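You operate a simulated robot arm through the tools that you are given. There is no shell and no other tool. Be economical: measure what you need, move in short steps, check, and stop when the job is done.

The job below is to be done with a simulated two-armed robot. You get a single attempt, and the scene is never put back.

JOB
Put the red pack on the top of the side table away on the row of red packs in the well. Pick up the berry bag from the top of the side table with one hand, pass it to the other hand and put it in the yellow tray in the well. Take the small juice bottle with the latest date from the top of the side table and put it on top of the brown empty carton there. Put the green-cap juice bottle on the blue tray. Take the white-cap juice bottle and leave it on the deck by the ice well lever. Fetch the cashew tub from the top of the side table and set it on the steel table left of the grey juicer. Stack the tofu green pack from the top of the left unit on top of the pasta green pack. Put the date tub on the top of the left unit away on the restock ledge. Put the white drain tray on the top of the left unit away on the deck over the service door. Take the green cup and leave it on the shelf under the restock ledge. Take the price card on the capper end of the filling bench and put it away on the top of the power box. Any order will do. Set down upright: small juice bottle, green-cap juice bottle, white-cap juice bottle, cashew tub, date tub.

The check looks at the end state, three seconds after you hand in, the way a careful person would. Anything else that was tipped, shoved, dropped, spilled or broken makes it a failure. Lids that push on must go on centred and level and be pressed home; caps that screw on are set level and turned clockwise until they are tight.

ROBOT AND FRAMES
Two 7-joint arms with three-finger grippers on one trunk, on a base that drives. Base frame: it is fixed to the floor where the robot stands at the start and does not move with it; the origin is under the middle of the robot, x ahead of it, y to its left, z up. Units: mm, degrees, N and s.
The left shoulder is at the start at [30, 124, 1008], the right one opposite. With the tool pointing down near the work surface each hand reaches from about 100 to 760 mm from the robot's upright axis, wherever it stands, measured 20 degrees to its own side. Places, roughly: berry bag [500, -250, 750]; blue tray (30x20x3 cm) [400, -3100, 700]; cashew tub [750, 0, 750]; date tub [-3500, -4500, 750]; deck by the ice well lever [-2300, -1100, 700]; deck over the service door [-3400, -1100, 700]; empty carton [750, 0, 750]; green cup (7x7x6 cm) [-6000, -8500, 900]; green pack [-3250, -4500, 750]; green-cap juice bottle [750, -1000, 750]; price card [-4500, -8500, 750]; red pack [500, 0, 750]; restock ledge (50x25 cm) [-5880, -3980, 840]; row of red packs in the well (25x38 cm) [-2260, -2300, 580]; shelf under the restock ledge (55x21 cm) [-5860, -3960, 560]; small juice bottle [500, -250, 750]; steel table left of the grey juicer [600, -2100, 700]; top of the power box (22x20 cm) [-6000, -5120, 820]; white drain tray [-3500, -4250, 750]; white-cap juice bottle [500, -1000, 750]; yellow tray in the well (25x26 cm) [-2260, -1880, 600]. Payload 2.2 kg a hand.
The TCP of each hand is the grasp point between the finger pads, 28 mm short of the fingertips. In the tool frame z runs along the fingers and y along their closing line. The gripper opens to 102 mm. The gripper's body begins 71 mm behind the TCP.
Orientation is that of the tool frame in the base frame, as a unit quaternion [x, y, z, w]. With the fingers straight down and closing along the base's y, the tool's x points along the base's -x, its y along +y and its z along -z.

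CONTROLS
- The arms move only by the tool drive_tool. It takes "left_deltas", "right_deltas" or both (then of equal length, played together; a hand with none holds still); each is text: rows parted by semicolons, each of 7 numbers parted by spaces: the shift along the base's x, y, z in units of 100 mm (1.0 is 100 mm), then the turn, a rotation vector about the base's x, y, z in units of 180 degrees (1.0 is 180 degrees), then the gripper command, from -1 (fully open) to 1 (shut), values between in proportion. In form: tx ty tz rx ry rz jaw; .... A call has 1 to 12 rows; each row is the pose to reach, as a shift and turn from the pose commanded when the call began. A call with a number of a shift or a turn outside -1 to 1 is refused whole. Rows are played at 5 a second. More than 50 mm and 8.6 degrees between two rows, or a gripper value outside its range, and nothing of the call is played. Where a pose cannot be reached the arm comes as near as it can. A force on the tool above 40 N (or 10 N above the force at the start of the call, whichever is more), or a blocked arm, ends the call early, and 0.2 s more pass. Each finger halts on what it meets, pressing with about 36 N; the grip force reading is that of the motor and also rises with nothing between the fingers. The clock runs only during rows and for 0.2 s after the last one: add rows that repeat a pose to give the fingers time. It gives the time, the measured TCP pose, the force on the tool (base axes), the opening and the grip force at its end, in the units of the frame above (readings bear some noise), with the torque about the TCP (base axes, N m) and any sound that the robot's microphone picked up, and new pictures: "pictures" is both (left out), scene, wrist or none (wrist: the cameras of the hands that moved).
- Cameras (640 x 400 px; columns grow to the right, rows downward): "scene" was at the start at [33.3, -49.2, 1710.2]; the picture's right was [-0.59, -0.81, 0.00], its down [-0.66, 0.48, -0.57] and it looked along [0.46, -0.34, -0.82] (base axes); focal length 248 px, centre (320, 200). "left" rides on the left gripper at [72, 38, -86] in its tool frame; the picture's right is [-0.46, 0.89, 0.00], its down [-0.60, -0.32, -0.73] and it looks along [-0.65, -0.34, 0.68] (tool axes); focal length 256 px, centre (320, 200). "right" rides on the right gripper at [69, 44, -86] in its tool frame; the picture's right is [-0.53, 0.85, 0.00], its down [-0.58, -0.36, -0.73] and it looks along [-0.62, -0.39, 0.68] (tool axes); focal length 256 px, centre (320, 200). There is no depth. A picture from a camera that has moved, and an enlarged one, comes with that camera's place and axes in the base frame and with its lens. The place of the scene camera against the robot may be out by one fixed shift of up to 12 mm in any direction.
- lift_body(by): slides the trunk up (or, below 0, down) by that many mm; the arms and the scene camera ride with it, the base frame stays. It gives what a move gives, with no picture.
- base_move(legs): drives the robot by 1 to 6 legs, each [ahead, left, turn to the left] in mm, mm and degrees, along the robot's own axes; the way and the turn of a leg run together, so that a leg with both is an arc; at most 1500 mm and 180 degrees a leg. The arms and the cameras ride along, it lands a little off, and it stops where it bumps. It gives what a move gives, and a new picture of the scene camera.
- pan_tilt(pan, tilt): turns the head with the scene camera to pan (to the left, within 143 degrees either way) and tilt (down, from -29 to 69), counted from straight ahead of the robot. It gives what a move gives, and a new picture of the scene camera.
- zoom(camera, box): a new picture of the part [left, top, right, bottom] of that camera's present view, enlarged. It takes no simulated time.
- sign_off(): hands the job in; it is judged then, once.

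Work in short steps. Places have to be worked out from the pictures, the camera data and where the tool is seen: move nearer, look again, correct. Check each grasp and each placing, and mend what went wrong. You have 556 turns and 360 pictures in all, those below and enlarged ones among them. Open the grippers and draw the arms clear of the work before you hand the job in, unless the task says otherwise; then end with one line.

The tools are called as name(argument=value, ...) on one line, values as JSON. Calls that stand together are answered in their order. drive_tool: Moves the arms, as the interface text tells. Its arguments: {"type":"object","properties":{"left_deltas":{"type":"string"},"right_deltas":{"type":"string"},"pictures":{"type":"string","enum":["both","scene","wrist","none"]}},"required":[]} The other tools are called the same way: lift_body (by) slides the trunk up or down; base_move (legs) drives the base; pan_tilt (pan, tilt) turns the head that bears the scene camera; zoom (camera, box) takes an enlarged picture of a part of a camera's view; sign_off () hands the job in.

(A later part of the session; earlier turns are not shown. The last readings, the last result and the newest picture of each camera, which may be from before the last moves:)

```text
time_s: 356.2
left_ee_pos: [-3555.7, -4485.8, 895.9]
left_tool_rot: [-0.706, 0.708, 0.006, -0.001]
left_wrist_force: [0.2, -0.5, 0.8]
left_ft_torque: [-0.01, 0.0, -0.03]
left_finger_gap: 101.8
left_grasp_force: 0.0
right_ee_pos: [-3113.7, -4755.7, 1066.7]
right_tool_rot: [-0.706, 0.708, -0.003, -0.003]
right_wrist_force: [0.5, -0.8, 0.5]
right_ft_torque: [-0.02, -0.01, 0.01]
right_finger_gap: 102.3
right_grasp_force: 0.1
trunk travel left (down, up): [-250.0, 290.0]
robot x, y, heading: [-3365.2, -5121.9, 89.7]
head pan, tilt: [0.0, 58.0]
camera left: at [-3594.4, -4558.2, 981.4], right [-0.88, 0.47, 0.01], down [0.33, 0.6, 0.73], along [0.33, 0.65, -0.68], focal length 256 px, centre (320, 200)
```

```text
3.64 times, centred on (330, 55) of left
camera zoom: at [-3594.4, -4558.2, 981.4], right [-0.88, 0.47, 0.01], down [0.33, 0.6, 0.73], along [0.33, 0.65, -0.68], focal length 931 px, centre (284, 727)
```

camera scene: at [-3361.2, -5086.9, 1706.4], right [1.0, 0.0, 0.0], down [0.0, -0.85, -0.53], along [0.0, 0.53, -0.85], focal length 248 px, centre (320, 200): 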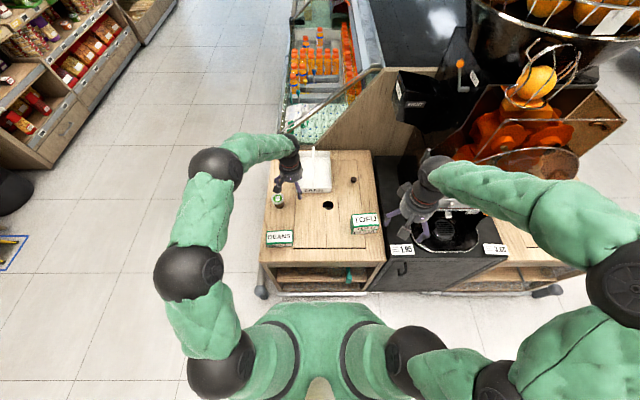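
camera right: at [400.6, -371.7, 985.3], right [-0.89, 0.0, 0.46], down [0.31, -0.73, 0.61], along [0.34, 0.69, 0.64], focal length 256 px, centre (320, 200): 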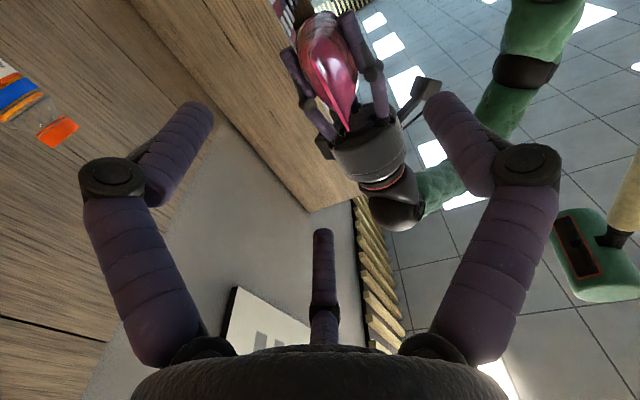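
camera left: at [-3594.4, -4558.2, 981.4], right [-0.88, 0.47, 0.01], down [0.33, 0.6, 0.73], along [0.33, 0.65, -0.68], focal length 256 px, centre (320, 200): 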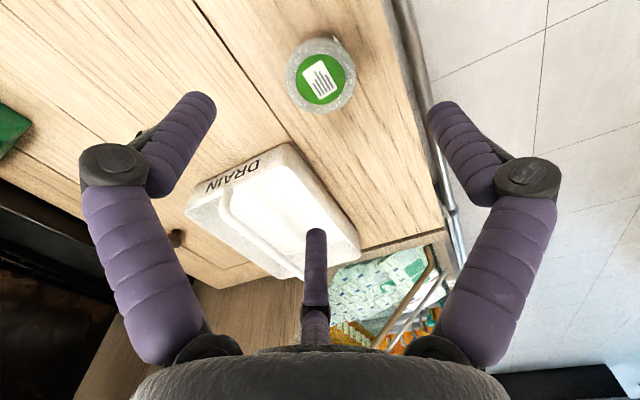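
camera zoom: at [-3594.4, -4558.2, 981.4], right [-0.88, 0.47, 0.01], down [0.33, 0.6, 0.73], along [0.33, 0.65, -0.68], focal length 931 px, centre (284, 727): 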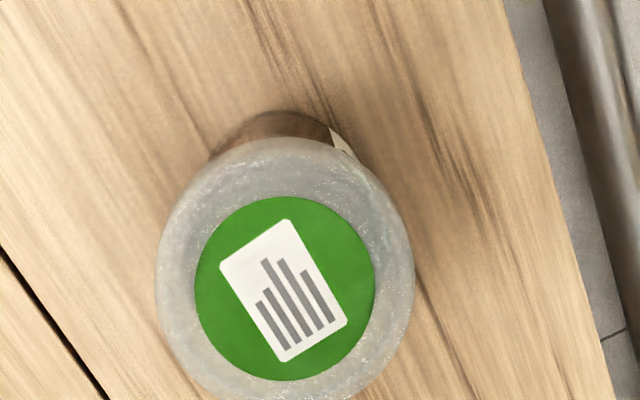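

Tub at (-3558,-4483), lid z≈765. Descend to ~745 and close under the rim.

drive_tool(left_deltas="-0.03 0.03 -0.4 0 0 0 -1; -0.03 0.03 -0.8 0 0 0 -1; -0.03 0.03 -1 0 0 0 -1", pictures="none")

drive_tool(left_deltas="0 0 -0.25 0 0 0 -1; 0 0 -0.42 0 0 0 -1; 0 0 -0.5 0 0 0 -1; 0 0 -0.5 0 0 0 -0.3; 0 0 -0.5 0 0 0 0.3; 0 0 -0.5 0 0 0 0.8; 0 0 -0.5 0 0 0 0.8", pictures="wrist")

```text
time_s: 357.0
left_ee_pos: [-3557.7, -4483.3, 796.0]
left_tool_rot: [-0.707, 0.708, 0.005, -0.002]
left_wrist_force: [-0.7, 0.3, 0.9]
left_ft_torque: [0.0, 0.01, 0.01]
left_finger_gap: 101.8
left_grasp_force: 0.1
right_ee_pos: [-3113.6, -4756.5, 1066.4]
right_tool_rot: [-0.706, 0.709, -0.002, -0.002]
right_wrist_force: [-0.4, 0.0, 0.2]
right_ft_torque: [-0.02, 0.03, 0.0]
right_finger_gap: 102.1
right_grasp_force: 0.0
trunk travel left (down, up): [-250.0, 290.0]
robot x, y, heading: [-3364.9, -5121.5, 89.8]
head pan, tilt: [0.0, 58.0]
```

```text
time_s: 358.6
left_ee_pos: [-3558.6, -4484.6, 744.7]
left_tool_rot: [-0.706, 0.708, 0.005, -0.002]
left_wrist_force: [-0.1, -0.4, -0.1]
left_ft_torque: [0.0, -0.02, -0.01]
left_finger_gap: 56.4
left_grasp_force: 36.2
right_ee_pos: [-3113.6, -4755.2, 1066.7]
right_tool_rot: [-0.706, 0.709, -0.004, -0.002]
right_wrist_force: [0.6, 0.5, -0.1]
right_ft_torque: [-0.01, 0.02, -0.05]
right_finger_gap: 101.9
right_grasp_force: 0.1
trunk travel left (down, up): [-250.0, 290.0]
robot x, y, heading: [-3366.0, -5116.2, 89.9]
head pan, tilt: [0.0, 58.0]
camera left: at [-3597.3, -4556.0, 831.6], right [-0.88, 0.47, 0.01], down [0.33, 0.6, 0.73], along [0.33, 0.65, -0.68], focal length 256 px, centre (320, 200)
```

left: 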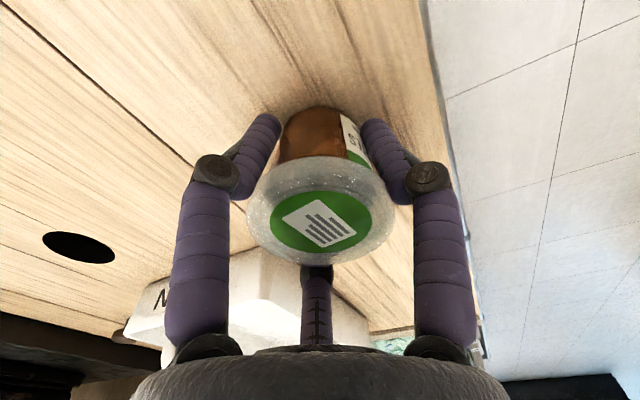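

Still on the rim; reopen, go 5 mm lower and re-close.

drive_tool(left_deltas="0 0 0 0 0 0 -0.3; 0 0 -0.03 0 0 0 -0.3; 0 0 -0.06 0 0 0 -0.3; 0 0 -0.06 0 0 0 0.3; 0 0 -0.06 0 0 0 0.8; 0 0 -0.06 0 0 0 0.8", pictures="none")

```text
time_s: 360.0
left_ee_pos: [-3559.1, -4483.1, 738.5]
left_tool_rot: [-0.705, 0.709, 0.006, -0.002]
left_wrist_force: [-0.7, -0.3, -0.4]
left_ft_torque: [0.02, 0.0, 0.01]
left_finger_gap: 48.7
left_grasp_force: 36.2
right_ee_pos: [-3112.6, -4755.1, 1066.7]
right_tool_rot: [-0.706, 0.708, -0.003, -0.001]
right_wrist_force: [0.4, -0.4, -0.6]
right_ft_torque: [-0.01, 0.01, 0.03]
right_finger_gap: 102.2
right_grasp_force: 0.1
trunk travel left (down, up): [-250.0, 290.0]
robot x, y, heading: [-3365.6, -5122.8, 90.1]
head pan, tilt: [0.0, 58.0]
```

Good grip (48.7). Lift and retract left; then consider the drain tray.

drive_tool(left_deltas="0 0 0.2 0 0 0 0.8; 0 0 0.6 0 0 0 0.8; 0 0 1 0 0 0 0.8", pictures="none")

drive_tool(left_deltas="0 -0.1 0.4 0 0 0 0.8; 0 -0.4 0.8 0 0 0 0.8; 0 -0.8 1 0 0 0 0.8; 0 -1 1 0 0 0 0.8", pictures="none")

drive_tool(left_deltas="0 -0.4 0 0 0 0 0.8; 0 -0.8 0 0 0 0 0.8; 0 -1 0 0 0 0 0.8", pictures="none")

zoom(camera="scene", box=[270, 130, 370, 210])

```text
time_s: 360.8
left_ee_pos: [-3558.9, -4484.0, 839.6]
left_tool_rot: [-0.705, 0.709, 0.004, -0.003]
left_wrist_force: [-0.3, -0.3, -0.8]
left_ft_torque: [0.05, 0.02, -0.04]
left_finger_gap: 48.4
left_grasp_force: 36.2
right_ee_pos: [-3113.6, -4756.0, 1068.0]
right_tool_rot: [-0.706, 0.709, -0.003, -0.002]
right_wrist_force: [-0.5, -0.4, 0.4]
right_ft_torque: [0.0, 0.04, 0.01]
right_finger_gap: 102.1
right_grasp_force: 0.0
trunk travel left (down, up): [-250.0, 290.0]
robot x, y, heading: [-3366.8, -5121.6, 89.7]
head pan, tilt: [0.0, 58.0]
```

```text
time_s: 361.8
left_ee_pos: [-3557.2, -4585.3, 940.3]
left_tool_rot: [-0.706, 0.708, 0.006, -0.002]
left_wrist_force: [0.7, -0.6, -0.5]
left_ft_torque: [-0.01, 0.03, -0.04]
left_finger_gap: 48.4
left_grasp_force: 35.4
right_ee_pos: [-3114.2, -4755.7, 1066.5]
right_tool_rot: [-0.706, 0.708, -0.003, -0.002]
right_wrist_force: [0.1, 1.0, 0.6]
right_ft_torque: [-0.02, -0.01, 0.01]
right_finger_gap: 101.7
right_grasp_force: 0.0
trunk travel left (down, up): [-250.0, 290.0]
robot x, y, heading: [-3369.3, -5119.5, 89.9]
head pan, tilt: [0.0, 58.0]
```

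```text
time_s: 362.6
left_ee_pos: [-3557.8, -4681.7, 939.6]
left_tool_rot: [-0.705, 0.709, 0.006, -0.001]
left_wrist_force: [-0.1, 0.7, -1.2]
left_ft_torque: [-0.01, 0.01, 0.0]
left_finger_gap: 48.3
left_grasp_force: 36.0
right_ee_pos: [-3114.7, -4755.6, 1067.5]
right_tool_rot: [-0.706, 0.708, -0.003, -0.002]
right_wrist_force: [0.1, -0.2, 0.0]
right_ft_torque: [0.01, 0.03, 0.0]
right_finger_gap: 102.0
right_grasp_force: 0.1
trunk travel left (down, up): [-250.0, 290.0]
robot x, y, heading: [-3363.6, -5119.6, 89.8]
head pan, tilt: [0.0, 58.0]
```

```text
5.00 times, centred on (320, 170) of scene
camera zoom: at [-3361.8, -5087.6, 1706.4], right [1.0, 0.0, 0.0], down [0.0, -0.85, -0.53], along [0.0, 0.53, -0.85], focal length 1239 px, centre (320, 350)
```

zoom: 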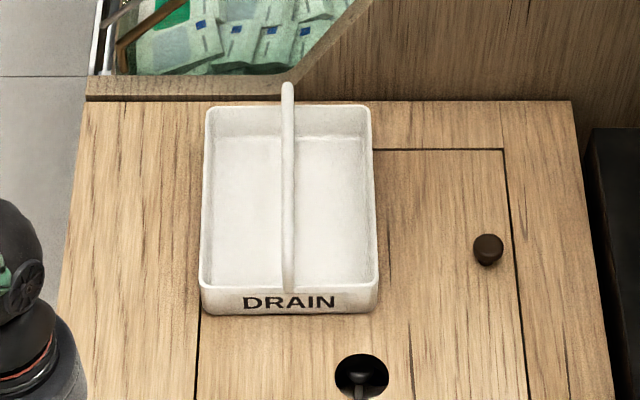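

The tray's arch handle runs along y at ≈(-3393,-4310) — best reached from the west side. Drive round there.

base_move(legs=[[-200, 0, 0], [0, 880, 0], [1000, 0, 0], [0, 0, -90]])

pan_tilt(pan=-5, tilt=45)

```text
time_s: 377.3
left_ee_pos: [-3828.0, -4083.1, 940.4]
left_tool_rot: [-0.01, 1.0, 0.005, 0.003]
left_wrist_force: [-0.1, -0.9, -0.8]
left_ft_torque: [0.03, -0.03, 0.01]
left_finger_gap: 48.0
left_grasp_force: 36.1
right_ee_pos: [-3892.8, -4528.1, 1066.4]
right_tool_rot: [-0.01, 1.0, -0.001, -0.003]
right_wrist_force: [0.5, 0.4, -1.2]
right_ft_torque: [-0.01, 0.01, 0.0]
right_finger_gap: 102.0
right_grasp_force: 0.0
trunk travel left (down, up): [-250.0, 290.0]
robot x, y, heading: [-4262.9, -4283.0, 1.1]
head pan, tilt: [0.0, 58.0]
camera scene: at [-4218.3, -4289.6, 1706.4], right [0.02, -1.0, 0.0], down [-0.85, -0.02, -0.53], along [0.53, 0.01, -0.85], focal length 248 px, centre (320, 200)
```

scene: 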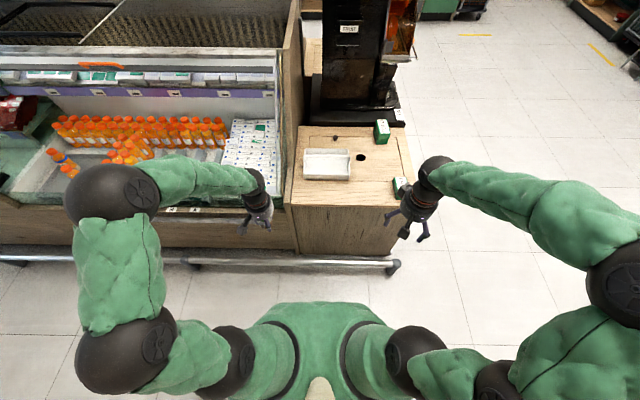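

```text
time_s: 378.0
left_ee_pos: [-3829.0, -4082.8, 940.3]
left_tool_rot: [-0.008, 1.0, 0.005, 0.003]
left_wrist_force: [0.3, -0.1, -0.4]
left_ft_torque: [0.02, 0.04, 0.0]
left_finger_gap: 48.2
left_grasp_force: 36.2
right_ee_pos: [-3892.5, -4529.4, 1067.2]
right_tool_rot: [-0.009, 1.0, -0.001, -0.003]
right_wrist_force: [0.8, 0.0, -0.4]
right_ft_torque: [0.01, 0.01, -0.01]
right_finger_gap: 102.1
right_grasp_force: 0.0
trunk travel left (down, up): [-250.0, 290.0]
robot x, y, heading: [-4257.9, -4284.8, 0.9]
head pan, tilt: [-5.0, 45.0]
camera scene: at [-4206.1, -4296.3, 1723.5], right [-0.07, -1.0, 0.0], down [-0.71, 0.05, -0.71], along [0.7, -0.05, -0.71], focal length 248 px, centre (320, 200)
```

scene: 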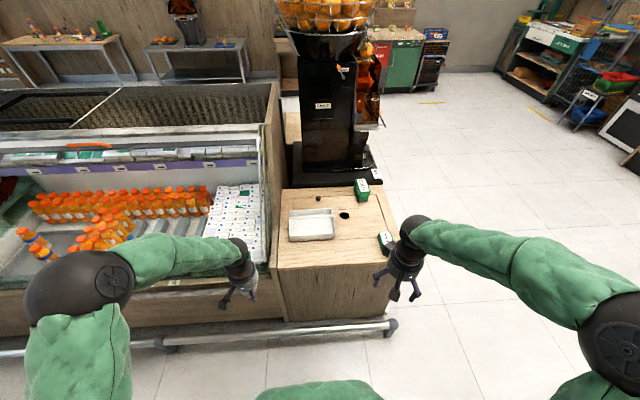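

Tuck the left hand back 100 mm, then drive ahead 200.

drive_tool(left_deltas="-0.4 0 0.2 0 0 0 0.8; -0.8 0 0.4 0 0 0 0.8; -1 0 0.6 0 0 0 0.8", pictures="none")

base_move(legs=[[200, 0, -1]])

zoom(camera="scene", box=[250, 180, 430, 300])

```text
time_s: 378.8
left_ee_pos: [-3928.9, -4085.0, 1000.8]
left_tool_rot: [-0.009, 1.0, 0.005, 0.002]
left_wrist_force: [-0.8, -0.5, 0.1]
left_ft_torque: [0.0, -0.01, -0.03]
left_finger_gap: 48.1
left_grasp_force: 36.4
right_ee_pos: [-3892.5, -4527.9, 1067.1]
right_tool_rot: [-0.008, 1.0, 0.0, -0.003]
right_wrist_force: [-1.1, 0.1, -0.5]
right_ft_torque: [0.0, -0.05, 0.02]
right_finger_gap: 102.2
right_grasp_force: 0.0
trunk travel left (down, up): [-250.0, 290.0]
robot x, y, heading: [-4261.7, -4280.6, 1.1]
head pan, tilt: [-5.0, 45.0]
```

```text
time_s: 380.4
left_ee_pos: [-3722.6, -4089.1, 999.6]
left_tool_rot: [0.001, 1.0, 0.005, 0.001]
left_wrist_force: [0.2, 0.0, -0.5]
left_ft_torque: [-0.03, 0.01, 0.04]
left_finger_gap: 48.2
left_grasp_force: 35.7
right_ee_pos: [-3696.9, -4533.8, 1066.5]
right_tool_rot: [0.001, 1.0, -0.001, -0.004]
right_wrist_force: [0.6, -0.1, 0.9]
right_ft_torque: [0.0, 0.01, 0.02]
right_finger_gap: 101.9
right_grasp_force: 0.0
trunk travel left (down, up): [-250.0, 290.0]
robot x, y, heading: [-4060.9, -4281.1, -0.1]
head pan, tilt: [-5.0, 45.0]
camera scene: at [-4005.0, -4295.7, 1723.5], right [-0.09, -1.0, 0.0], down [-0.71, 0.06, -0.71], along [0.7, -0.06, -0.71], focal length 248 px, centre (320, 200)
```

scene: 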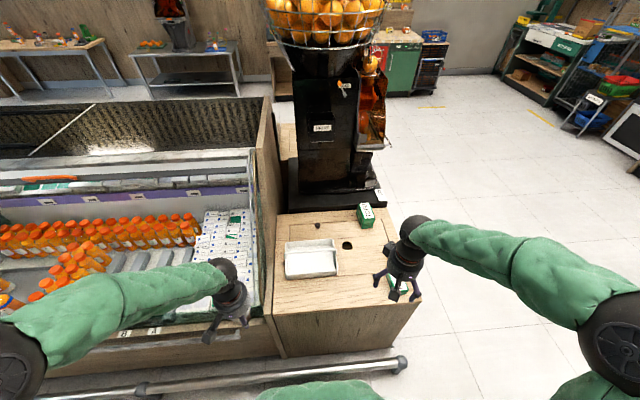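

```text
3.33 times, centred on (340, 240) of scene
camera zoom: at [-4005.0, -4295.7, 1723.5], right [-0.09, -1.0, 0.0], down [-0.71, 0.06, -0.71], along [0.7, -0.06, -0.71], focal length 826 px, centre (253, 67)
```

zoom: 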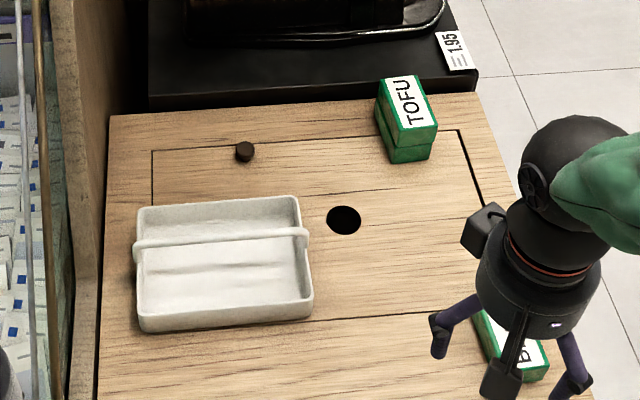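

Handle bar is centred ≈(-3397,-4307), ~780 high. Bring right hand above with yaw +90°.

drive_tool(right_deltas="0.08 0.06 0 0 0 0.045 -1; 0.16 0.12 0 0 0 0.09 -1; 0.24 0.2 0 0 0 0.135 -1; 0.32 0.26 0 0 0 0.18 -1; 0.4 0.33 0 0 0 0.225 -1; 0.5 0.4 0 0 0 0.27 -1; 0.6 0.5 0 0 0 0.315 -1; 0.7 0.57 0 0 0 0.36 -1; 0.8 0.65 0 0 0 0.405 -1; 0.9 0.73 0 0 0 0.45 -1; 1 0.8 0 0 0 0.49 -1; 1 0.8 0 0 0 0.5 -1", pictures="none")

drive_tool(right_deltas="0.35 0.28 0 0 0 0 -1; 0.7 0.56 -0.1 0 0 0 -1; 1 0.8 -0.2 0 0 0 -1", pictures="none")

drive_tool(right_deltas="0.35 0.25 -0.1 0 0 0 -1; 0.7 0.5 -0.3 0 0 0 -1; 1 0.67 -0.6 0 0 0 -1; 1 0.67 -1 0 0 0 -1; 1 0.67 -1 0 0 0 -1", pictures="both")

```text
time_s: 383.0
left_ee_pos: [-3724.7, -4089.6, 1000.1]
left_tool_rot: [0.001, 1.0, 0.006, 0.003]
left_wrist_force: [-0.4, 0.3, -0.2]
left_ft_torque: [-0.01, 0.01, -0.02]
left_finger_gap: 48.0
left_grasp_force: 36.6
right_ee_pos: [-3597.9, -4454.3, 1066.2]
right_tool_rot: [-0.707, 0.707, -0.003, -0.002]
right_wrist_force: [0.2, 0.7, 0.2]
right_ft_torque: [-0.05, -0.05, 0.0]
right_finger_gap: 102.2
right_grasp_force: 0.0
trunk travel left (down, up): [-250.0, 290.0]
robot x, y, heading: [-4066.3, -4280.0, -0.1]
head pan, tilt: [-5.0, 45.0]
```

```text
time_s: 383.8
left_ee_pos: [-3724.2, -4089.3, 999.3]
left_tool_rot: [0.001, 1.0, 0.005, 0.001]
left_wrist_force: [1.6, -0.5, -1.2]
left_ft_torque: [0.01, 0.01, 0.0]
left_finger_gap: 47.8
left_grasp_force: 35.8
right_ee_pos: [-3497.7, -4374.5, 1044.2]
right_tool_rot: [-0.707, 0.707, -0.002, -0.002]
right_wrist_force: [0.1, 0.0, 0.2]
right_ft_torque: [0.01, 0.02, -0.05]
right_finger_gap: 102.1
right_grasp_force: 0.0
trunk travel left (down, up): [-250.0, 290.0]
robot x, y, heading: [-4061.9, -4282.0, -0.1]
head pan, tilt: [-5.0, 45.0]
```

```text
time_s: 385.0
left_ee_pos: [-3724.1, -4088.4, 999.9]
left_tool_rot: [0.001, 1.0, 0.005, 0.003]
left_wrist_force: [0.1, -0.4, -1.2]
left_ft_torque: [-0.01, 0.0, -0.01]
left_finger_gap: 48.4
left_grasp_force: 36.5
right_ee_pos: [-3397.5, -4308.1, 948.4]
right_tool_rot: [-0.706, 0.708, -0.003, -0.002]
right_wrist_force: [0.5, -0.2, -0.4]
right_ft_torque: [-0.05, -0.03, 0.0]
right_finger_gap: 102.1
right_grasp_force: 0.0
trunk travel left (down, up): [-250.0, 290.0]
robot x, y, heading: [-4061.3, -4283.4, -0.2]
head pan, tilt: [-5.0, 45.0]
camera scene: at [-4006.4, -4295.1, 1723.5], right [-0.09, -1.0, 0.0], down [-0.7, 0.06, -0.71], along [0.7, -0.06, -0.71], focal length 248 px, centre (320, 200)
camera right: at [-3440.2, -4376.8, 1034.5], right [-0.84, 0.54, 0.0], down [0.37, 0.58, 0.73], along [0.39, 0.61, -0.69], focal length 256 px, centre (320, 200)
```

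scene: 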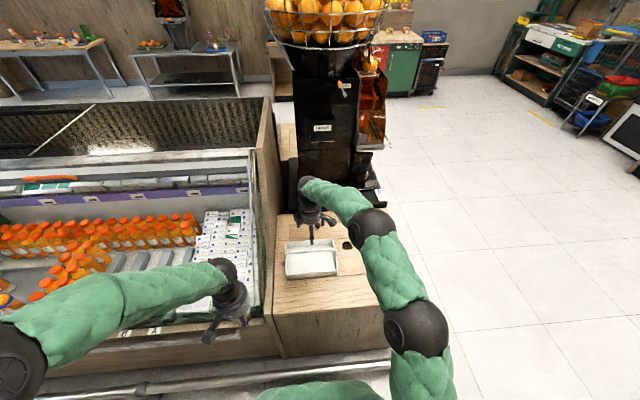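
right: 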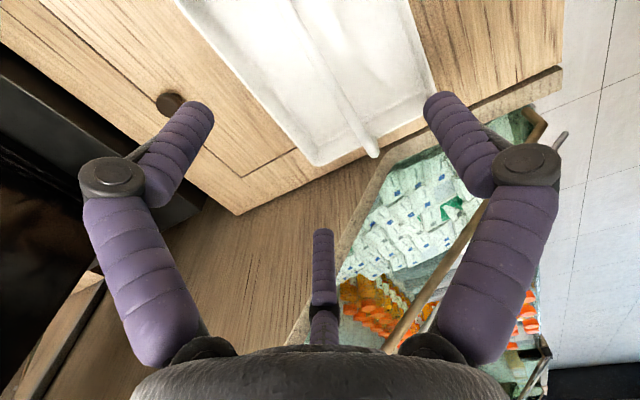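

Bar z≈787, centre x≈-3402, rotated ≈-4°. Align and descend to 790, then close fully.

drive_tool(right_deltas="-0.03 0 -0.3 0 0 -0.024 -1; -0.05 0 -0.7 0 0 -0.024 -1; -0.05 0 -1 0 0 -0.024 -1; -0.05 0 -1 0 0 -0.024 -1", pictures="wrist")

```text
time_s: 386.0
left_ee_pos: [-3725.0, -4088.8, 999.5]
left_tool_rot: [0.001, 1.0, 0.005, 0.002]
left_wrist_force: [-0.1, 0.1, -0.9]
left_ft_torque: [0.01, -0.02, 0.0]
left_finger_gap: 48.0
left_grasp_force: 36.4
right_ee_pos: [-3403.6, -4309.1, 845.6]
right_tool_rot: [-0.679, 0.734, -0.003, -0.001]
right_wrist_force: [-0.4, -0.1, -0.3]
right_ft_torque: [-0.01, -0.05, -0.02]
right_finger_gap: 102.1
right_grasp_force: 0.0
trunk travel left (down, up): [-250.0, 290.0]
robot x, y, heading: [-4061.3, -4282.4, -0.3]
head pan, tilt: [-5.0, 45.0]
camera right: at [-3452.6, -4373.8, 932.6], right [-0.8, 0.6, -0.01], down [0.41, 0.55, 0.73], along [0.44, 0.58, -0.69], focal length 256 px, centre (320, 200)
```

right: 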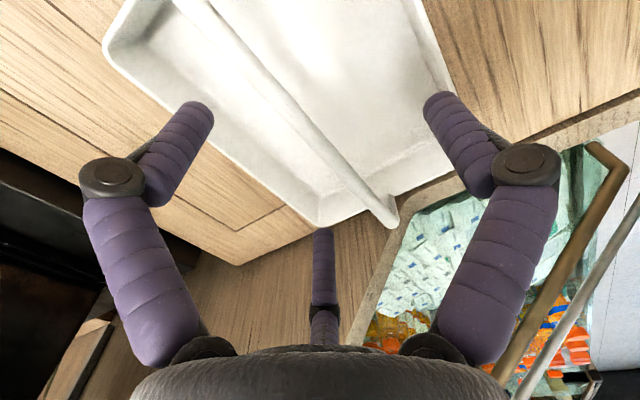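

Refined: bar lies at x≈-3393, nearly parallel to y. Correct +10 mm x and yaw, descend to 790.

drive_tool(right_deltas="0.1 0 0 0 0 0.018 -1; 0.1 0 -0.3 0 0 0.018 -1; 0.1 0 -0.55 0 0 0.018 -1; 0.1 0 -0.55 0 0 0.018 -1", pictures="wrist")

```text
time_s: 387.0
left_ee_pos: [-3723.8, -4090.2, 999.5]
left_tool_rot: [0.0, 1.0, 0.005, 0.002]
left_wrist_force: [0.0, 0.7, -0.1]
left_ft_torque: [0.0, -0.03, 0.01]
left_finger_gap: 48.1
left_grasp_force: 35.9
right_ee_pos: [-3393.4, -4307.0, 792.2]
right_tool_rot: [-0.7, 0.714, -0.003, -0.001]
right_wrist_force: [-0.6, -0.4, 0.0]
right_ft_torque: [-0.04, -0.02, -0.02]
right_finger_gap: 102.2
right_grasp_force: 0.1
trunk travel left (down, up): [-250.0, 290.0]
robot x, y, heading: [-4062.2, -4285.3, -0.1]
head pan, tilt: [-5.0, 45.0]
camera right: at [-3439.4, -4374.7, 877.6], right [-0.83, 0.55, 0.0], down [0.38, 0.57, 0.73], along [0.4, 0.61, -0.69], focal length 256 px, centre (320, 200)
```

right: 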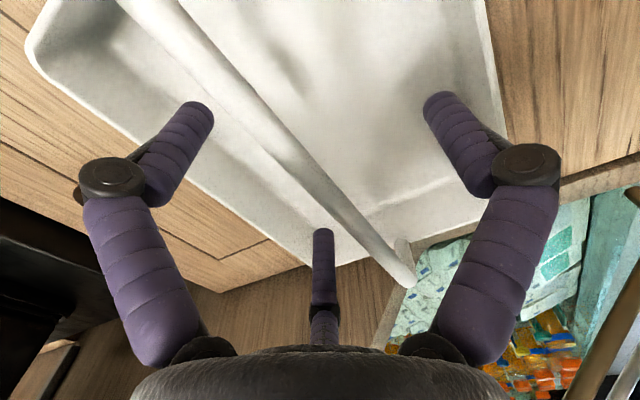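

The bar passes right through the grasp point. Close.

drive_tool(right_deltas="0 0 0 0 0 0 -0.5; 0 0 0 0 0 0 0; 0 0 0 0 0 0 0.5; 0 0 0 0 0 0 1; 0 0 0 0 0 0 1; 0 0 0 0 0 0 1; 0 0 0 0 0 0 1", pictures="wrist")

```text
time_s: 388.6
left_ee_pos: [-3725.5, -4088.7, 999.5]
left_tool_rot: [0.001, 1.0, 0.005, 0.004]
left_wrist_force: [-0.1, 0.1, -0.8]
left_ft_torque: [0.01, 0.0, 0.0]
left_finger_gap: 48.1
left_grasp_force: 35.9
right_ee_pos: [-3394.2, -4306.9, 793.2]
right_tool_rot: [-0.7, 0.714, -0.004, -0.002]
right_wrist_force: [-0.6, 1.0, 3.3]
right_ft_torque: [-0.09, 0.0, 0.03]
right_finger_gap: 17.9
right_grasp_force: 36.0
trunk travel left (down, up): [-250.0, 290.0]
robot x, y, heading: [-4058.4, -4280.5, -0.2]
head pan, tilt: [-5.0, 45.0]
camera right: at [-3439.4, -4374.7, 878.0], right [-0.83, 0.55, 0.0], down [0.38, 0.57, 0.73], along [0.4, 0.61, -0.69], focal length 256 px, centre (320, 200)
```

right: 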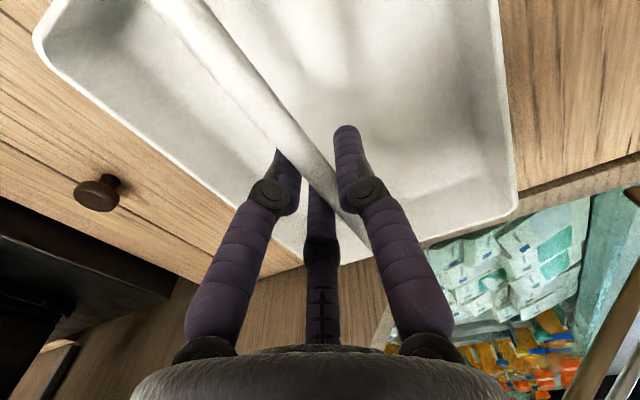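

Clamped on the bar (gap 18). Lift gently 30 mm and check.

drive_tool(right_deltas="0 0 0.1 0 0 0 1; 0 0 0.2 0 0 0 1; 0 0 0.35 0 0 0 1; 0 0 0.5 0 0 0 1; 0 0 0.5 0 0 0 1", pictures="both")

zoom(camera="scene", box=[250, 160, 400, 300])

```text
time_s: 389.8
left_ee_pos: [-3724.4, -4088.9, 1001.1]
left_tool_rot: [0.001, 1.0, 0.005, 0.003]
left_wrist_force: [0.3, 0.0, -0.4]
left_ft_torque: [-0.02, 0.0, 0.01]
left_finger_gap: 48.2
left_grasp_force: 36.0
right_ee_pos: [-3393.9, -4305.9, 839.9]
right_tool_rot: [-0.7, 0.714, -0.003, -0.002]
right_wrist_force: [-0.1, -0.8, -2.1]
right_ft_torque: [-0.01, 0.0, 0.0]
right_finger_gap: 17.9
right_grasp_force: 36.1
trunk travel left (down, up): [-250.0, 290.0]
robot x, y, heading: [-4062.0, -4282.5, -0.4]
head pan, tilt: [-5.0, 45.0]
camera scene: at [-4006.3, -4295.5, 1723.5], right [-0.09, -1.0, 0.0], down [-0.7, 0.06, -0.71], along [0.7, -0.06, -0.71], focal length 248 px, centre (320, 200)
camera right: at [-3439.0, -4374.7, 927.1], right [-0.83, 0.55, 0.0], down [0.38, 0.57, 0.73], along [0.4, 0.61, -0.69], focal length 256 px, centre (320, 200)
```

scene: 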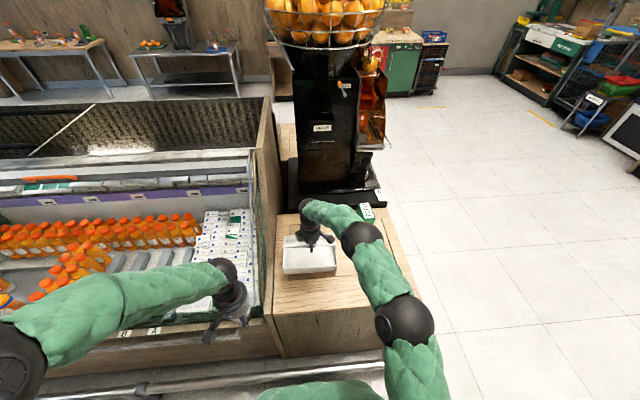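
right: 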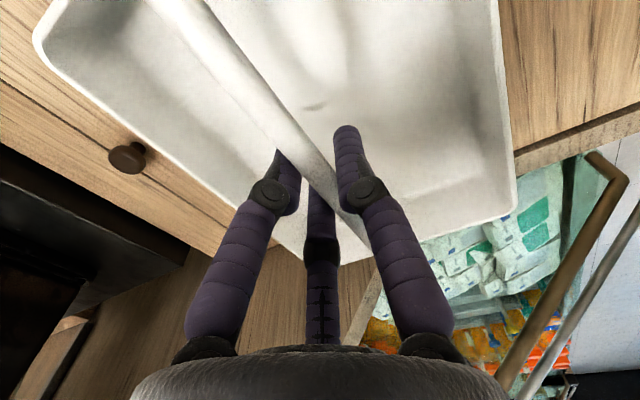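

```text
2.86 times, centred on (325, 230) of scene
camera zoom: at [-4006.3, -4295.5, 1723.5], right [-0.09, -1.0, 0.0], down [-0.7, 0.06, -0.71], along [0.7, -0.06, -0.71], focal length 708 px, centre (306, 114)
```

zoom: 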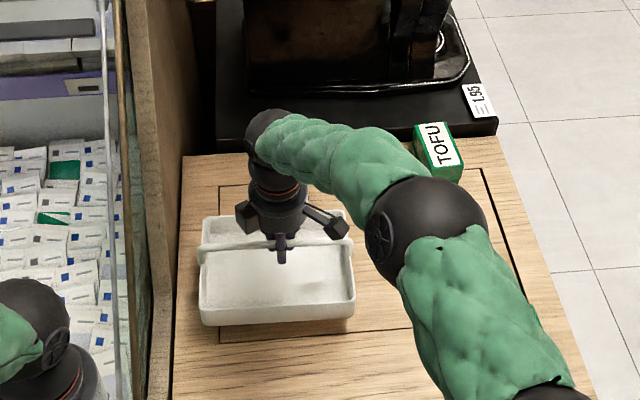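

Tray hangs level. Shift 40 mm away from the divider, raise and retract.

drive_tool(right_deltas="0 -0.2 0.2 0 0 0 1; 0 -0.4 0.5 0 0 0 1; 0 -0.4 0.9 0 0 0 1; 0 -0.4 1 0 0 0 1", pictures="none")

drive_tool(right_deltas="-0.2 0 0.4 0 0 0 1; -0.4 0 0.8 0 0 0 1; -0.8 0 0.9 0 0 0 1; -1 0 0.9 0 0 0 1", pictures="none")

drive_tool(right_deltas="-0.4 0 0 0 0 0 1; -0.8 0 0 0 0 0 1; -1 0 0 0 0 0 1", pictures="none")

base_move(legs=[[-200, 0, 0]])

```text
time_s: 390.8
left_ee_pos: [-3722.7, -4088.1, 998.6]
left_tool_rot: [0.001, 1.0, 0.005, 0.002]
left_wrist_force: [-0.2, -0.8, -0.5]
left_ft_torque: [0.0, -0.02, -0.01]
left_finger_gap: 47.8
left_grasp_force: 36.0
right_ee_pos: [-3389.7, -4348.4, 941.2]
right_tool_rot: [-0.7, 0.715, -0.002, -0.003]
right_wrist_force: [0.5, 0.3, -2.6]
right_ft_torque: [-0.02, 0.04, -0.01]
right_finger_gap: 18.2
right_grasp_force: 36.0
trunk travel left (down, up): [-250.0, 290.0]
robot x, y, heading: [-4064.2, -4277.5, -0.1]
head pan, tilt: [-5.0, 45.0]
```

```text
time_s: 391.8
left_ee_pos: [-3723.8, -4089.6, 1000.0]
left_tool_rot: [0.001, 1.0, 0.006, 0.003]
left_wrist_force: [-0.1, 0.3, -0.1]
left_ft_torque: [0.02, 0.01, -0.01]
left_finger_gap: 47.9
left_grasp_force: 35.9
right_ee_pos: [-3492.1, -4345.8, 1031.2]
right_tool_rot: [-0.699, 0.715, -0.003, -0.003]
right_wrist_force: [0.2, 0.4, -1.7]
right_ft_torque: [-0.01, -0.01, 0.02]
right_finger_gap: 18.1
right_grasp_force: 35.5
trunk travel left (down, up): [-250.0, 290.0]
robot x, y, heading: [-4065.5, -4282.5, -0.1]
head pan, tilt: [-5.0, 45.0]
```

```text
time_s: 392.6
left_ee_pos: [-3725.4, -4089.2, 999.9]
left_tool_rot: [0.001, 1.0, 0.005, 0.004]
left_wrist_force: [1.0, 1.1, -0.7]
left_ft_torque: [-0.02, -0.05, 0.01]
left_finger_gap: 48.0
left_grasp_force: 35.8
right_ee_pos: [-3591.5, -4347.0, 1031.8]
right_tool_rot: [-0.699, 0.715, -0.003, -0.002]
right_wrist_force: [0.1, 0.6, -1.2]
right_ft_torque: [-0.03, 0.0, 0.0]
right_finger_gap: 17.9
right_grasp_force: 35.8
trunk travel left (down, up): [-250.0, 290.0]
robot x, y, heading: [-4062.4, -4282.6, -0.4]
head pan, tilt: [-5.0, 45.0]
```

```text
time_s: 394.2
left_ee_pos: [-3922.1, -4088.7, 1000.5]
left_tool_rot: [0.0, 1.0, 0.005, 0.004]
left_wrist_force: [0.5, -0.1, -0.9]
left_ft_torque: [-0.01, -0.08, -0.01]
left_finger_gap: 47.8
left_grasp_force: 36.0
right_ee_pos: [-3788.8, -4345.4, 1030.8]
right_tool_rot: [-0.7, 0.714, -0.003, -0.002]
right_wrist_force: [0.1, -0.2, -2.3]
right_ft_torque: [-0.02, -0.04, 0.01]
right_finger_gap: 18.0
right_grasp_force: 36.1
trunk travel left (down, up): [-250.0, 290.0]
robot x, y, heading: [-4259.5, -4277.3, -0.2]
head pan, tilt: [-5.0, 45.0]
camera scene: at [-4204.6, -4295.4, 1723.6], right [-0.09, -1.0, 0.0], down [-0.7, 0.06, -0.71], along [0.7, -0.06, -0.71], focal length 248 px, centre (320, 200)
```

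scene: 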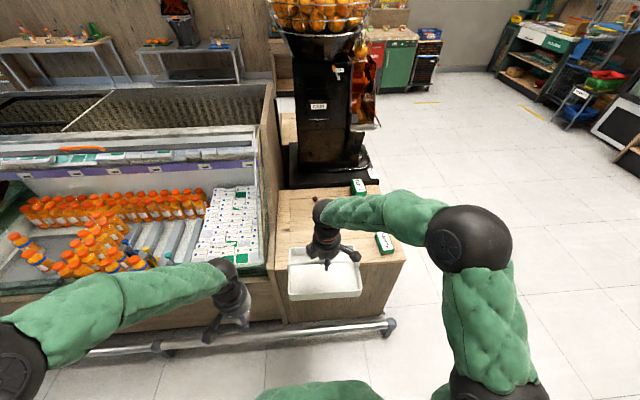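

Slide left along the island's west side to y≈-1100.

base_move(legs=[[0, 1060, 0], [0, 1060, 0], [0, 1030, 0]])

pan_tilt(pan=-10, tilt=48)

```text
time_s: 409.7
left_ee_pos: [-3918.9, -913.1, 1000.7]
left_tool_rot: [-0.004, 1.0, 0.006, 0.002]
left_wrist_force: [-0.1, 0.0, 0.1]
left_ft_torque: [0.0, -0.01, 0.0]
left_finger_gap: 48.2
left_grasp_force: 36.0
right_ee_pos: [-3786.9, -1170.6, 1031.0]
right_tool_rot: [-0.703, 0.712, -0.004, -0.001]
right_wrist_force: [1.0, 0.7, -2.0]
right_ft_torque: [-0.04, 0.0, -0.03]
right_finger_gap: 18.1
right_grasp_force: 35.3
trunk travel left (down, up): [-250.0, 290.0]
robot x, y, heading: [-4259.3, -1111.2, 0.4]
head pan, tilt: [-5.0, 45.0]
camera scene: at [-4201.2, -1121.3, 1723.5], right [-0.08, -1.0, 0.0], down [-0.7, 0.06, -0.71], along [0.7, -0.06, -0.71], focal length 248 px, centre (320, 200)
```

scene: 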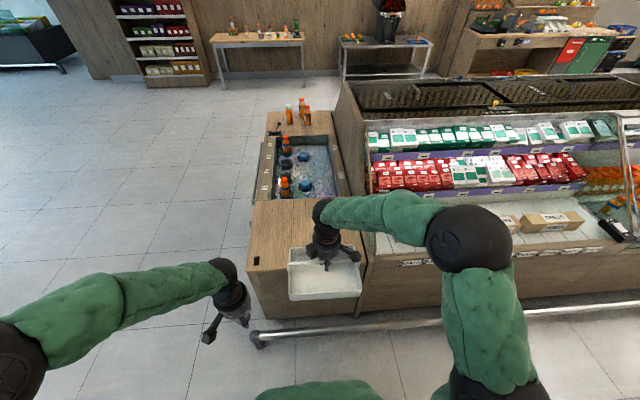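

```text
time_s: 410.4
left_ee_pos: [-3919.7, -914.2, 999.8]
left_tool_rot: [-0.003, 1.0, 0.005, 0.003]
left_wrist_force: [-0.1, 0.0, -0.8]
left_ft_torque: [-0.01, -0.03, -0.01]
left_finger_gap: 47.8
left_grasp_force: 36.4
right_ee_pos: [-3786.8, -1170.0, 1030.1]
right_tool_rot: [-0.702, 0.712, -0.002, -0.002]
right_wrist_force: [-0.2, 0.0, -1.4]
right_ft_torque: [-0.01, -0.02, -0.01]
right_finger_gap: 17.9
right_grasp_force: 36.3
trunk travel left (down, up): [-250.0, 290.0]
robot x, y, heading: [-4257.3, -1109.0, 0.3]
head pan, tilt: [-10.0, 48.0]
camera scene: at [-4204.6, -1128.6, 1719.3], right [-0.17, -0.99, 0.0], down [-0.73, 0.12, -0.67], along [0.66, -0.11, -0.74], focal length 248 px, centre (320, 200)
```

scene: 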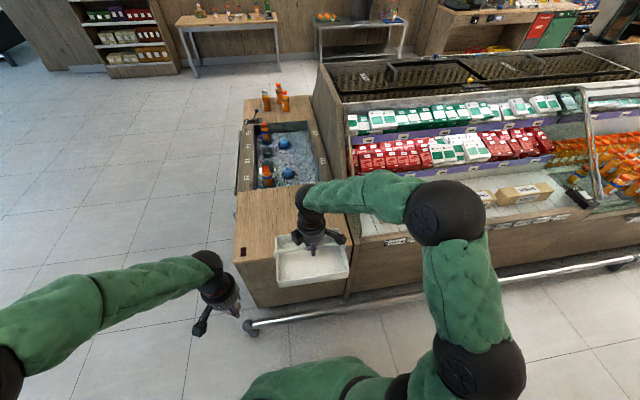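

Deck spans x≈-3620..-3180, y≈-850..-1370, empty. Drive ahead 200, then place the tray at (-3400,-1110).

base_move(legs=[[200, 0, 0]])

drive_tool(right_deltas="0.4 0.2 0 0 0 0 1; 0.8 0.4 0 0 0 0 1; 1 0.6 0 0 0 0 1", pictures="none")

drive_tool(right_deltas="0.4 0 0 0 0 0 1; 0.8 0 -0.2 0 0 0 1; 0.88 0 -0.6 0 0 0 1; 0.88 0 -1 0 0 0 1; 0.88 0 -1 0 0 0 1", pictures="both")

```text
time_s: 412.0
left_ee_pos: [-3716.2, -910.8, 999.4]
left_tool_rot: [-0.005, 1.0, 0.005, 0.002]
left_wrist_force: [1.2, 0.6, -1.2]
left_ft_torque: [0.03, 0.02, 0.0]
left_finger_gap: 47.8
left_grasp_force: 36.5
right_ee_pos: [-3583.0, -1166.6, 1030.5]
right_tool_rot: [-0.703, 0.711, -0.003, -0.003]
right_wrist_force: [1.1, 0.3, -2.6]
right_ft_torque: [0.0, 0.05, 0.01]
right_finger_gap: 18.0
right_grasp_force: 36.3
trunk travel left (down, up): [-250.0, 290.0]
robot x, y, heading: [-4055.7, -1102.5, 0.4]
head pan, tilt: [-10.0, 48.0]
camera scene: at [-3999.8, -1127.0, 1719.3], right [-0.17, -0.99, 0.0], down [-0.73, 0.12, -0.67], along [0.66, -0.11, -0.74], focal length 248 px, centre (320, 200)
```

scene: 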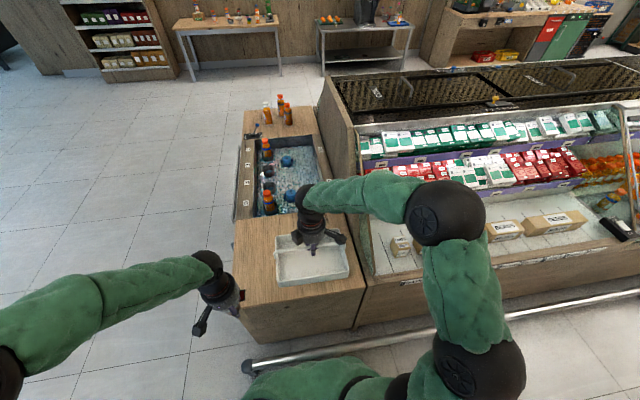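

```text
time_s: 412.8
left_ee_pos: [-3716.5, -912.0, 999.4]
left_tool_rot: [-0.004, 1.0, 0.006, 0.001]
left_wrist_force: [-0.9, 0.5, -0.3]
left_ft_torque: [-0.01, 0.0, 0.0]
left_finger_gap: 47.9
left_grasp_force: 36.3
right_ee_pos: [-3482.9, -1106.1, 1030.7]
right_tool_rot: [-0.702, 0.712, -0.002, -0.003]
right_wrist_force: [0.2, 0.1, -2.3]
right_ft_torque: [-0.06, 0.02, -0.01]
right_finger_gap: 17.6
right_grasp_force: 35.6
trunk travel left (down, up): [-250.0, 290.0]
robot x, y, heading: [-4054.3, -1106.4, 0.3]
head pan, tilt: [-10.0, 48.0]
```

```text
time_s: 414.0
left_ee_pos: [-3717.9, -911.2, 1000.1]
left_tool_rot: [-0.005, 1.0, 0.005, 0.003]
left_wrist_force: [0.2, 0.4, -0.7]
left_ft_torque: [0.03, 0.0, 0.03]
left_finger_gap: 48.1
left_grasp_force: 35.5
right_ee_pos: [-3394.7, -1108.1, 927.0]
right_tool_rot: [-0.703, 0.711, -0.003, -0.002]
right_wrist_force: [0.1, -0.3, -1.3]
right_ft_torque: [-0.03, -0.02, -0.03]
right_finger_gap: 18.1
right_grasp_force: 35.7
trunk travel left (down, up): [-250.0, 290.0]
robot x, y, heading: [-4052.0, -1110.5, 0.3]
head pan, tilt: [-10.0, 48.0]
camera scene: at [-4002.2, -1126.9, 1719.4], right [-0.17, -0.99, 0.0], down [-0.73, 0.12, -0.67], along [0.66, -0.11, -0.74], focal length 248 px, centre (320, 200)
camera right: at [-3440.0, -1176.8, 1014.0], right [-0.84, 0.54, 0.0], down [0.37, 0.58, 0.73], along [0.4, 0.61, -0.69], focal length 256 px, centre (320, 200)
```

scene: 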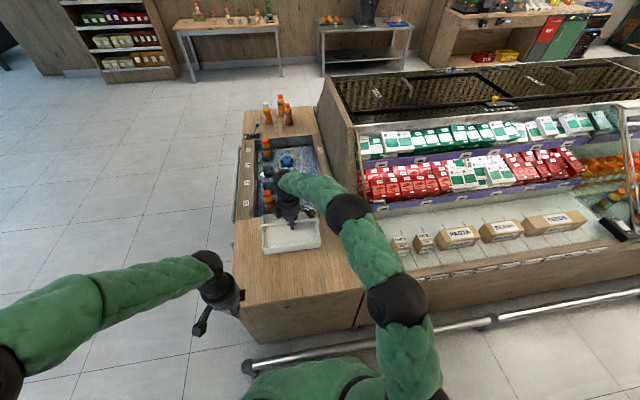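
right: 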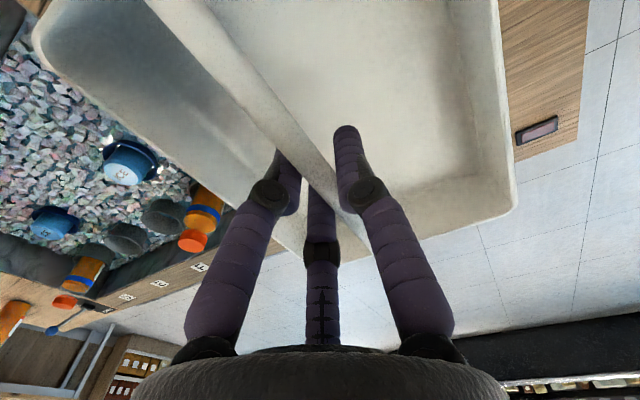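

Clear of the well edge (x≈-3190). Descend to the deck.

drive_tool(right_deltas="-0.03 0 -0.4 0 0 0 1; -0.03 0 -0.8 0 0 0 1; -0.03 0 -1 0 0 0 1", pictures="none")

drive_tool(right_deltas="0 0 -0.05 0 0 0 1; 0 0 -0.1 0 0 0 1; 0 0 -0.14 0 0 0 1; 0 0 -0.18 0 0 0 1; 0 0 -0.22 0 0 0 1; 0 0 -0.26 0 0 0 1; 0 0 -0.3 0 0 0 1; 0 0 -0.34 0 0 0 1; 0 0 -0.38 0 0 0 1; 0 0 -0.42 0 0 0 1; 0 0 -0.46 0 0 0 1", pictures="wrist")

```text
time_s: 414.8
left_ee_pos: [-3717.9, -909.8, 999.8]
left_tool_rot: [-0.005, 1.0, 0.005, 0.002]
left_wrist_force: [-0.5, -0.7, -0.6]
left_ft_torque: [0.0, -0.01, 0.04]
left_finger_gap: 48.0
left_grasp_force: 36.5
right_ee_pos: [-3400.6, -1107.8, 829.1]
right_tool_rot: [-0.703, 0.711, -0.003, -0.002]
right_wrist_force: [0.8, -0.4, -1.6]
right_ft_torque: [-0.04, 0.04, -0.02]
right_finger_gap: 18.0
right_grasp_force: 35.8
trunk travel left (down, up): [-250.0, 290.0]
robot x, y, heading: [-4053.4, -1107.2, 0.3]
head pan, tilt: [-10.0, 48.0]
```

```text
time_s: 416.8
left_ee_pos: [-3718.0, -911.1, 1000.0]
left_tool_rot: [-0.005, 1.0, 0.006, 0.003]
left_wrist_force: [0.6, 1.3, -1.1]
left_ft_torque: [-0.01, 0.06, -0.01]
left_finger_gap: 47.9
left_grasp_force: 36.3
right_ee_pos: [-3393.3, -1107.1, 802.2]
right_tool_rot: [-0.702, 0.712, -0.007, 0.002]
right_wrist_force: [-4.5, -2.2, 16.5]
right_ft_torque: [-0.39, 0.11, -0.06]
right_finger_gap: 18.0
right_grasp_force: 35.7
trunk travel left (down, up): [-250.0, 290.0]
robot x, y, heading: [-4058.3, -1107.1, 0.4]
head pan, tilt: [-10.0, 48.0]
stopped in row 10 (right hand): the force on the tool passed its limit at 43 N (the readings are from after the stop); the commanded pose is now the measured one
camera right: at [-3438.8, -1175.6, 887.1], right [-0.84, 0.55, -0.01], down [0.36, 0.57, 0.73], along [0.41, 0.61, -0.68], focal length 256 px, centre (320, 200)
```

right: 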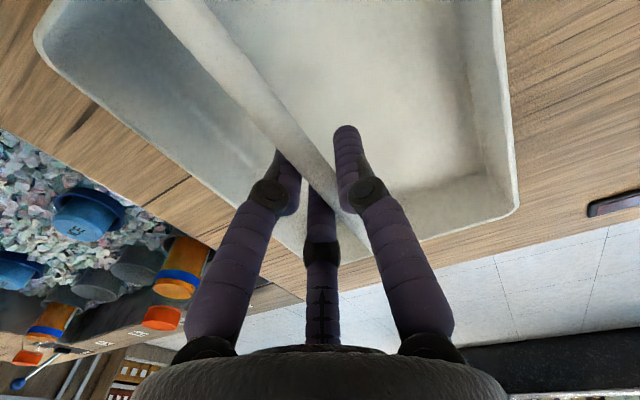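

Tray rests on the deck. Open and lift straight up.

drive_tool(right_deltas="0 0 0.02 0 0 0 1; 0 0 0.02 0 0 0 0.4; 0 0 0.02 0 0 0 -0.3; 0 0 0.02 0 0 0 -1; 0 0 0.02 0 0 0 -1; 0 0 0.3 0 0 0 -1; 0 0 0.7 0 0 0 -1; 0 0 1 0 0 0 -1", pictures="both")

```text
time_s: 418.6
left_ee_pos: [-3718.6, -911.9, 999.4]
left_tool_rot: [-0.005, 1.0, 0.006, 0.002]
left_wrist_force: [-0.4, 0.4, -0.6]
left_ft_torque: [0.01, 0.02, -0.01]
left_finger_gap: 47.9
left_grasp_force: 36.0
right_ee_pos: [-3396.4, -1106.4, 896.8]
right_tool_rot: [-0.703, 0.711, -0.004, 0.0]
right_wrist_force: [0.0, -0.1, -0.3]
right_ft_torque: [0.0, -0.03, -0.01]
right_finger_gap: 102.1
right_grasp_force: 0.1
trunk travel left (down, up): [-250.0, 290.0]
robot x, y, heading: [-4054.5, -1108.2, 0.6]
head pan, tilt: [-10.0, 48.0]
camera scene: at [-4002.4, -1127.0, 1719.3], right [-0.17, -0.99, 0.0], down [-0.73, 0.12, -0.67], along [0.66, -0.11, -0.74], focal length 248 px, centre (320, 200)
camera right: at [-3441.1, -1175.5, 983.2], right [-0.84, 0.55, -0.01], down [0.37, 0.58, 0.73], along [0.4, 0.61, -0.68], focal length 256 px, centre (320, 200)
```

scene: 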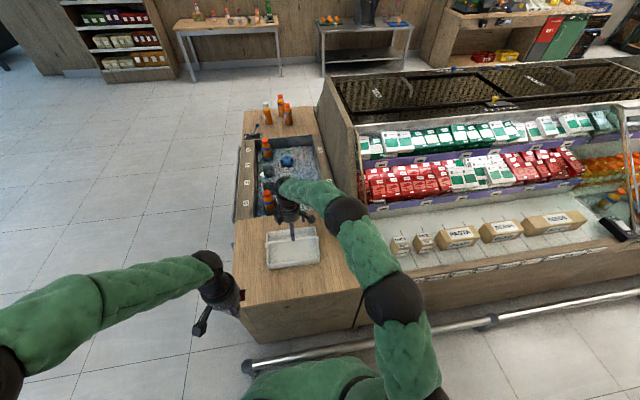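
right: 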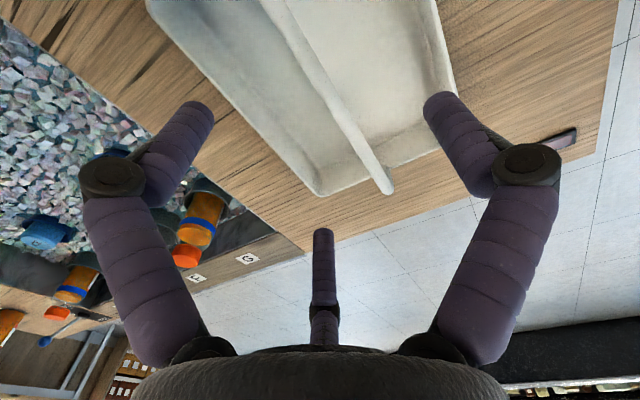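

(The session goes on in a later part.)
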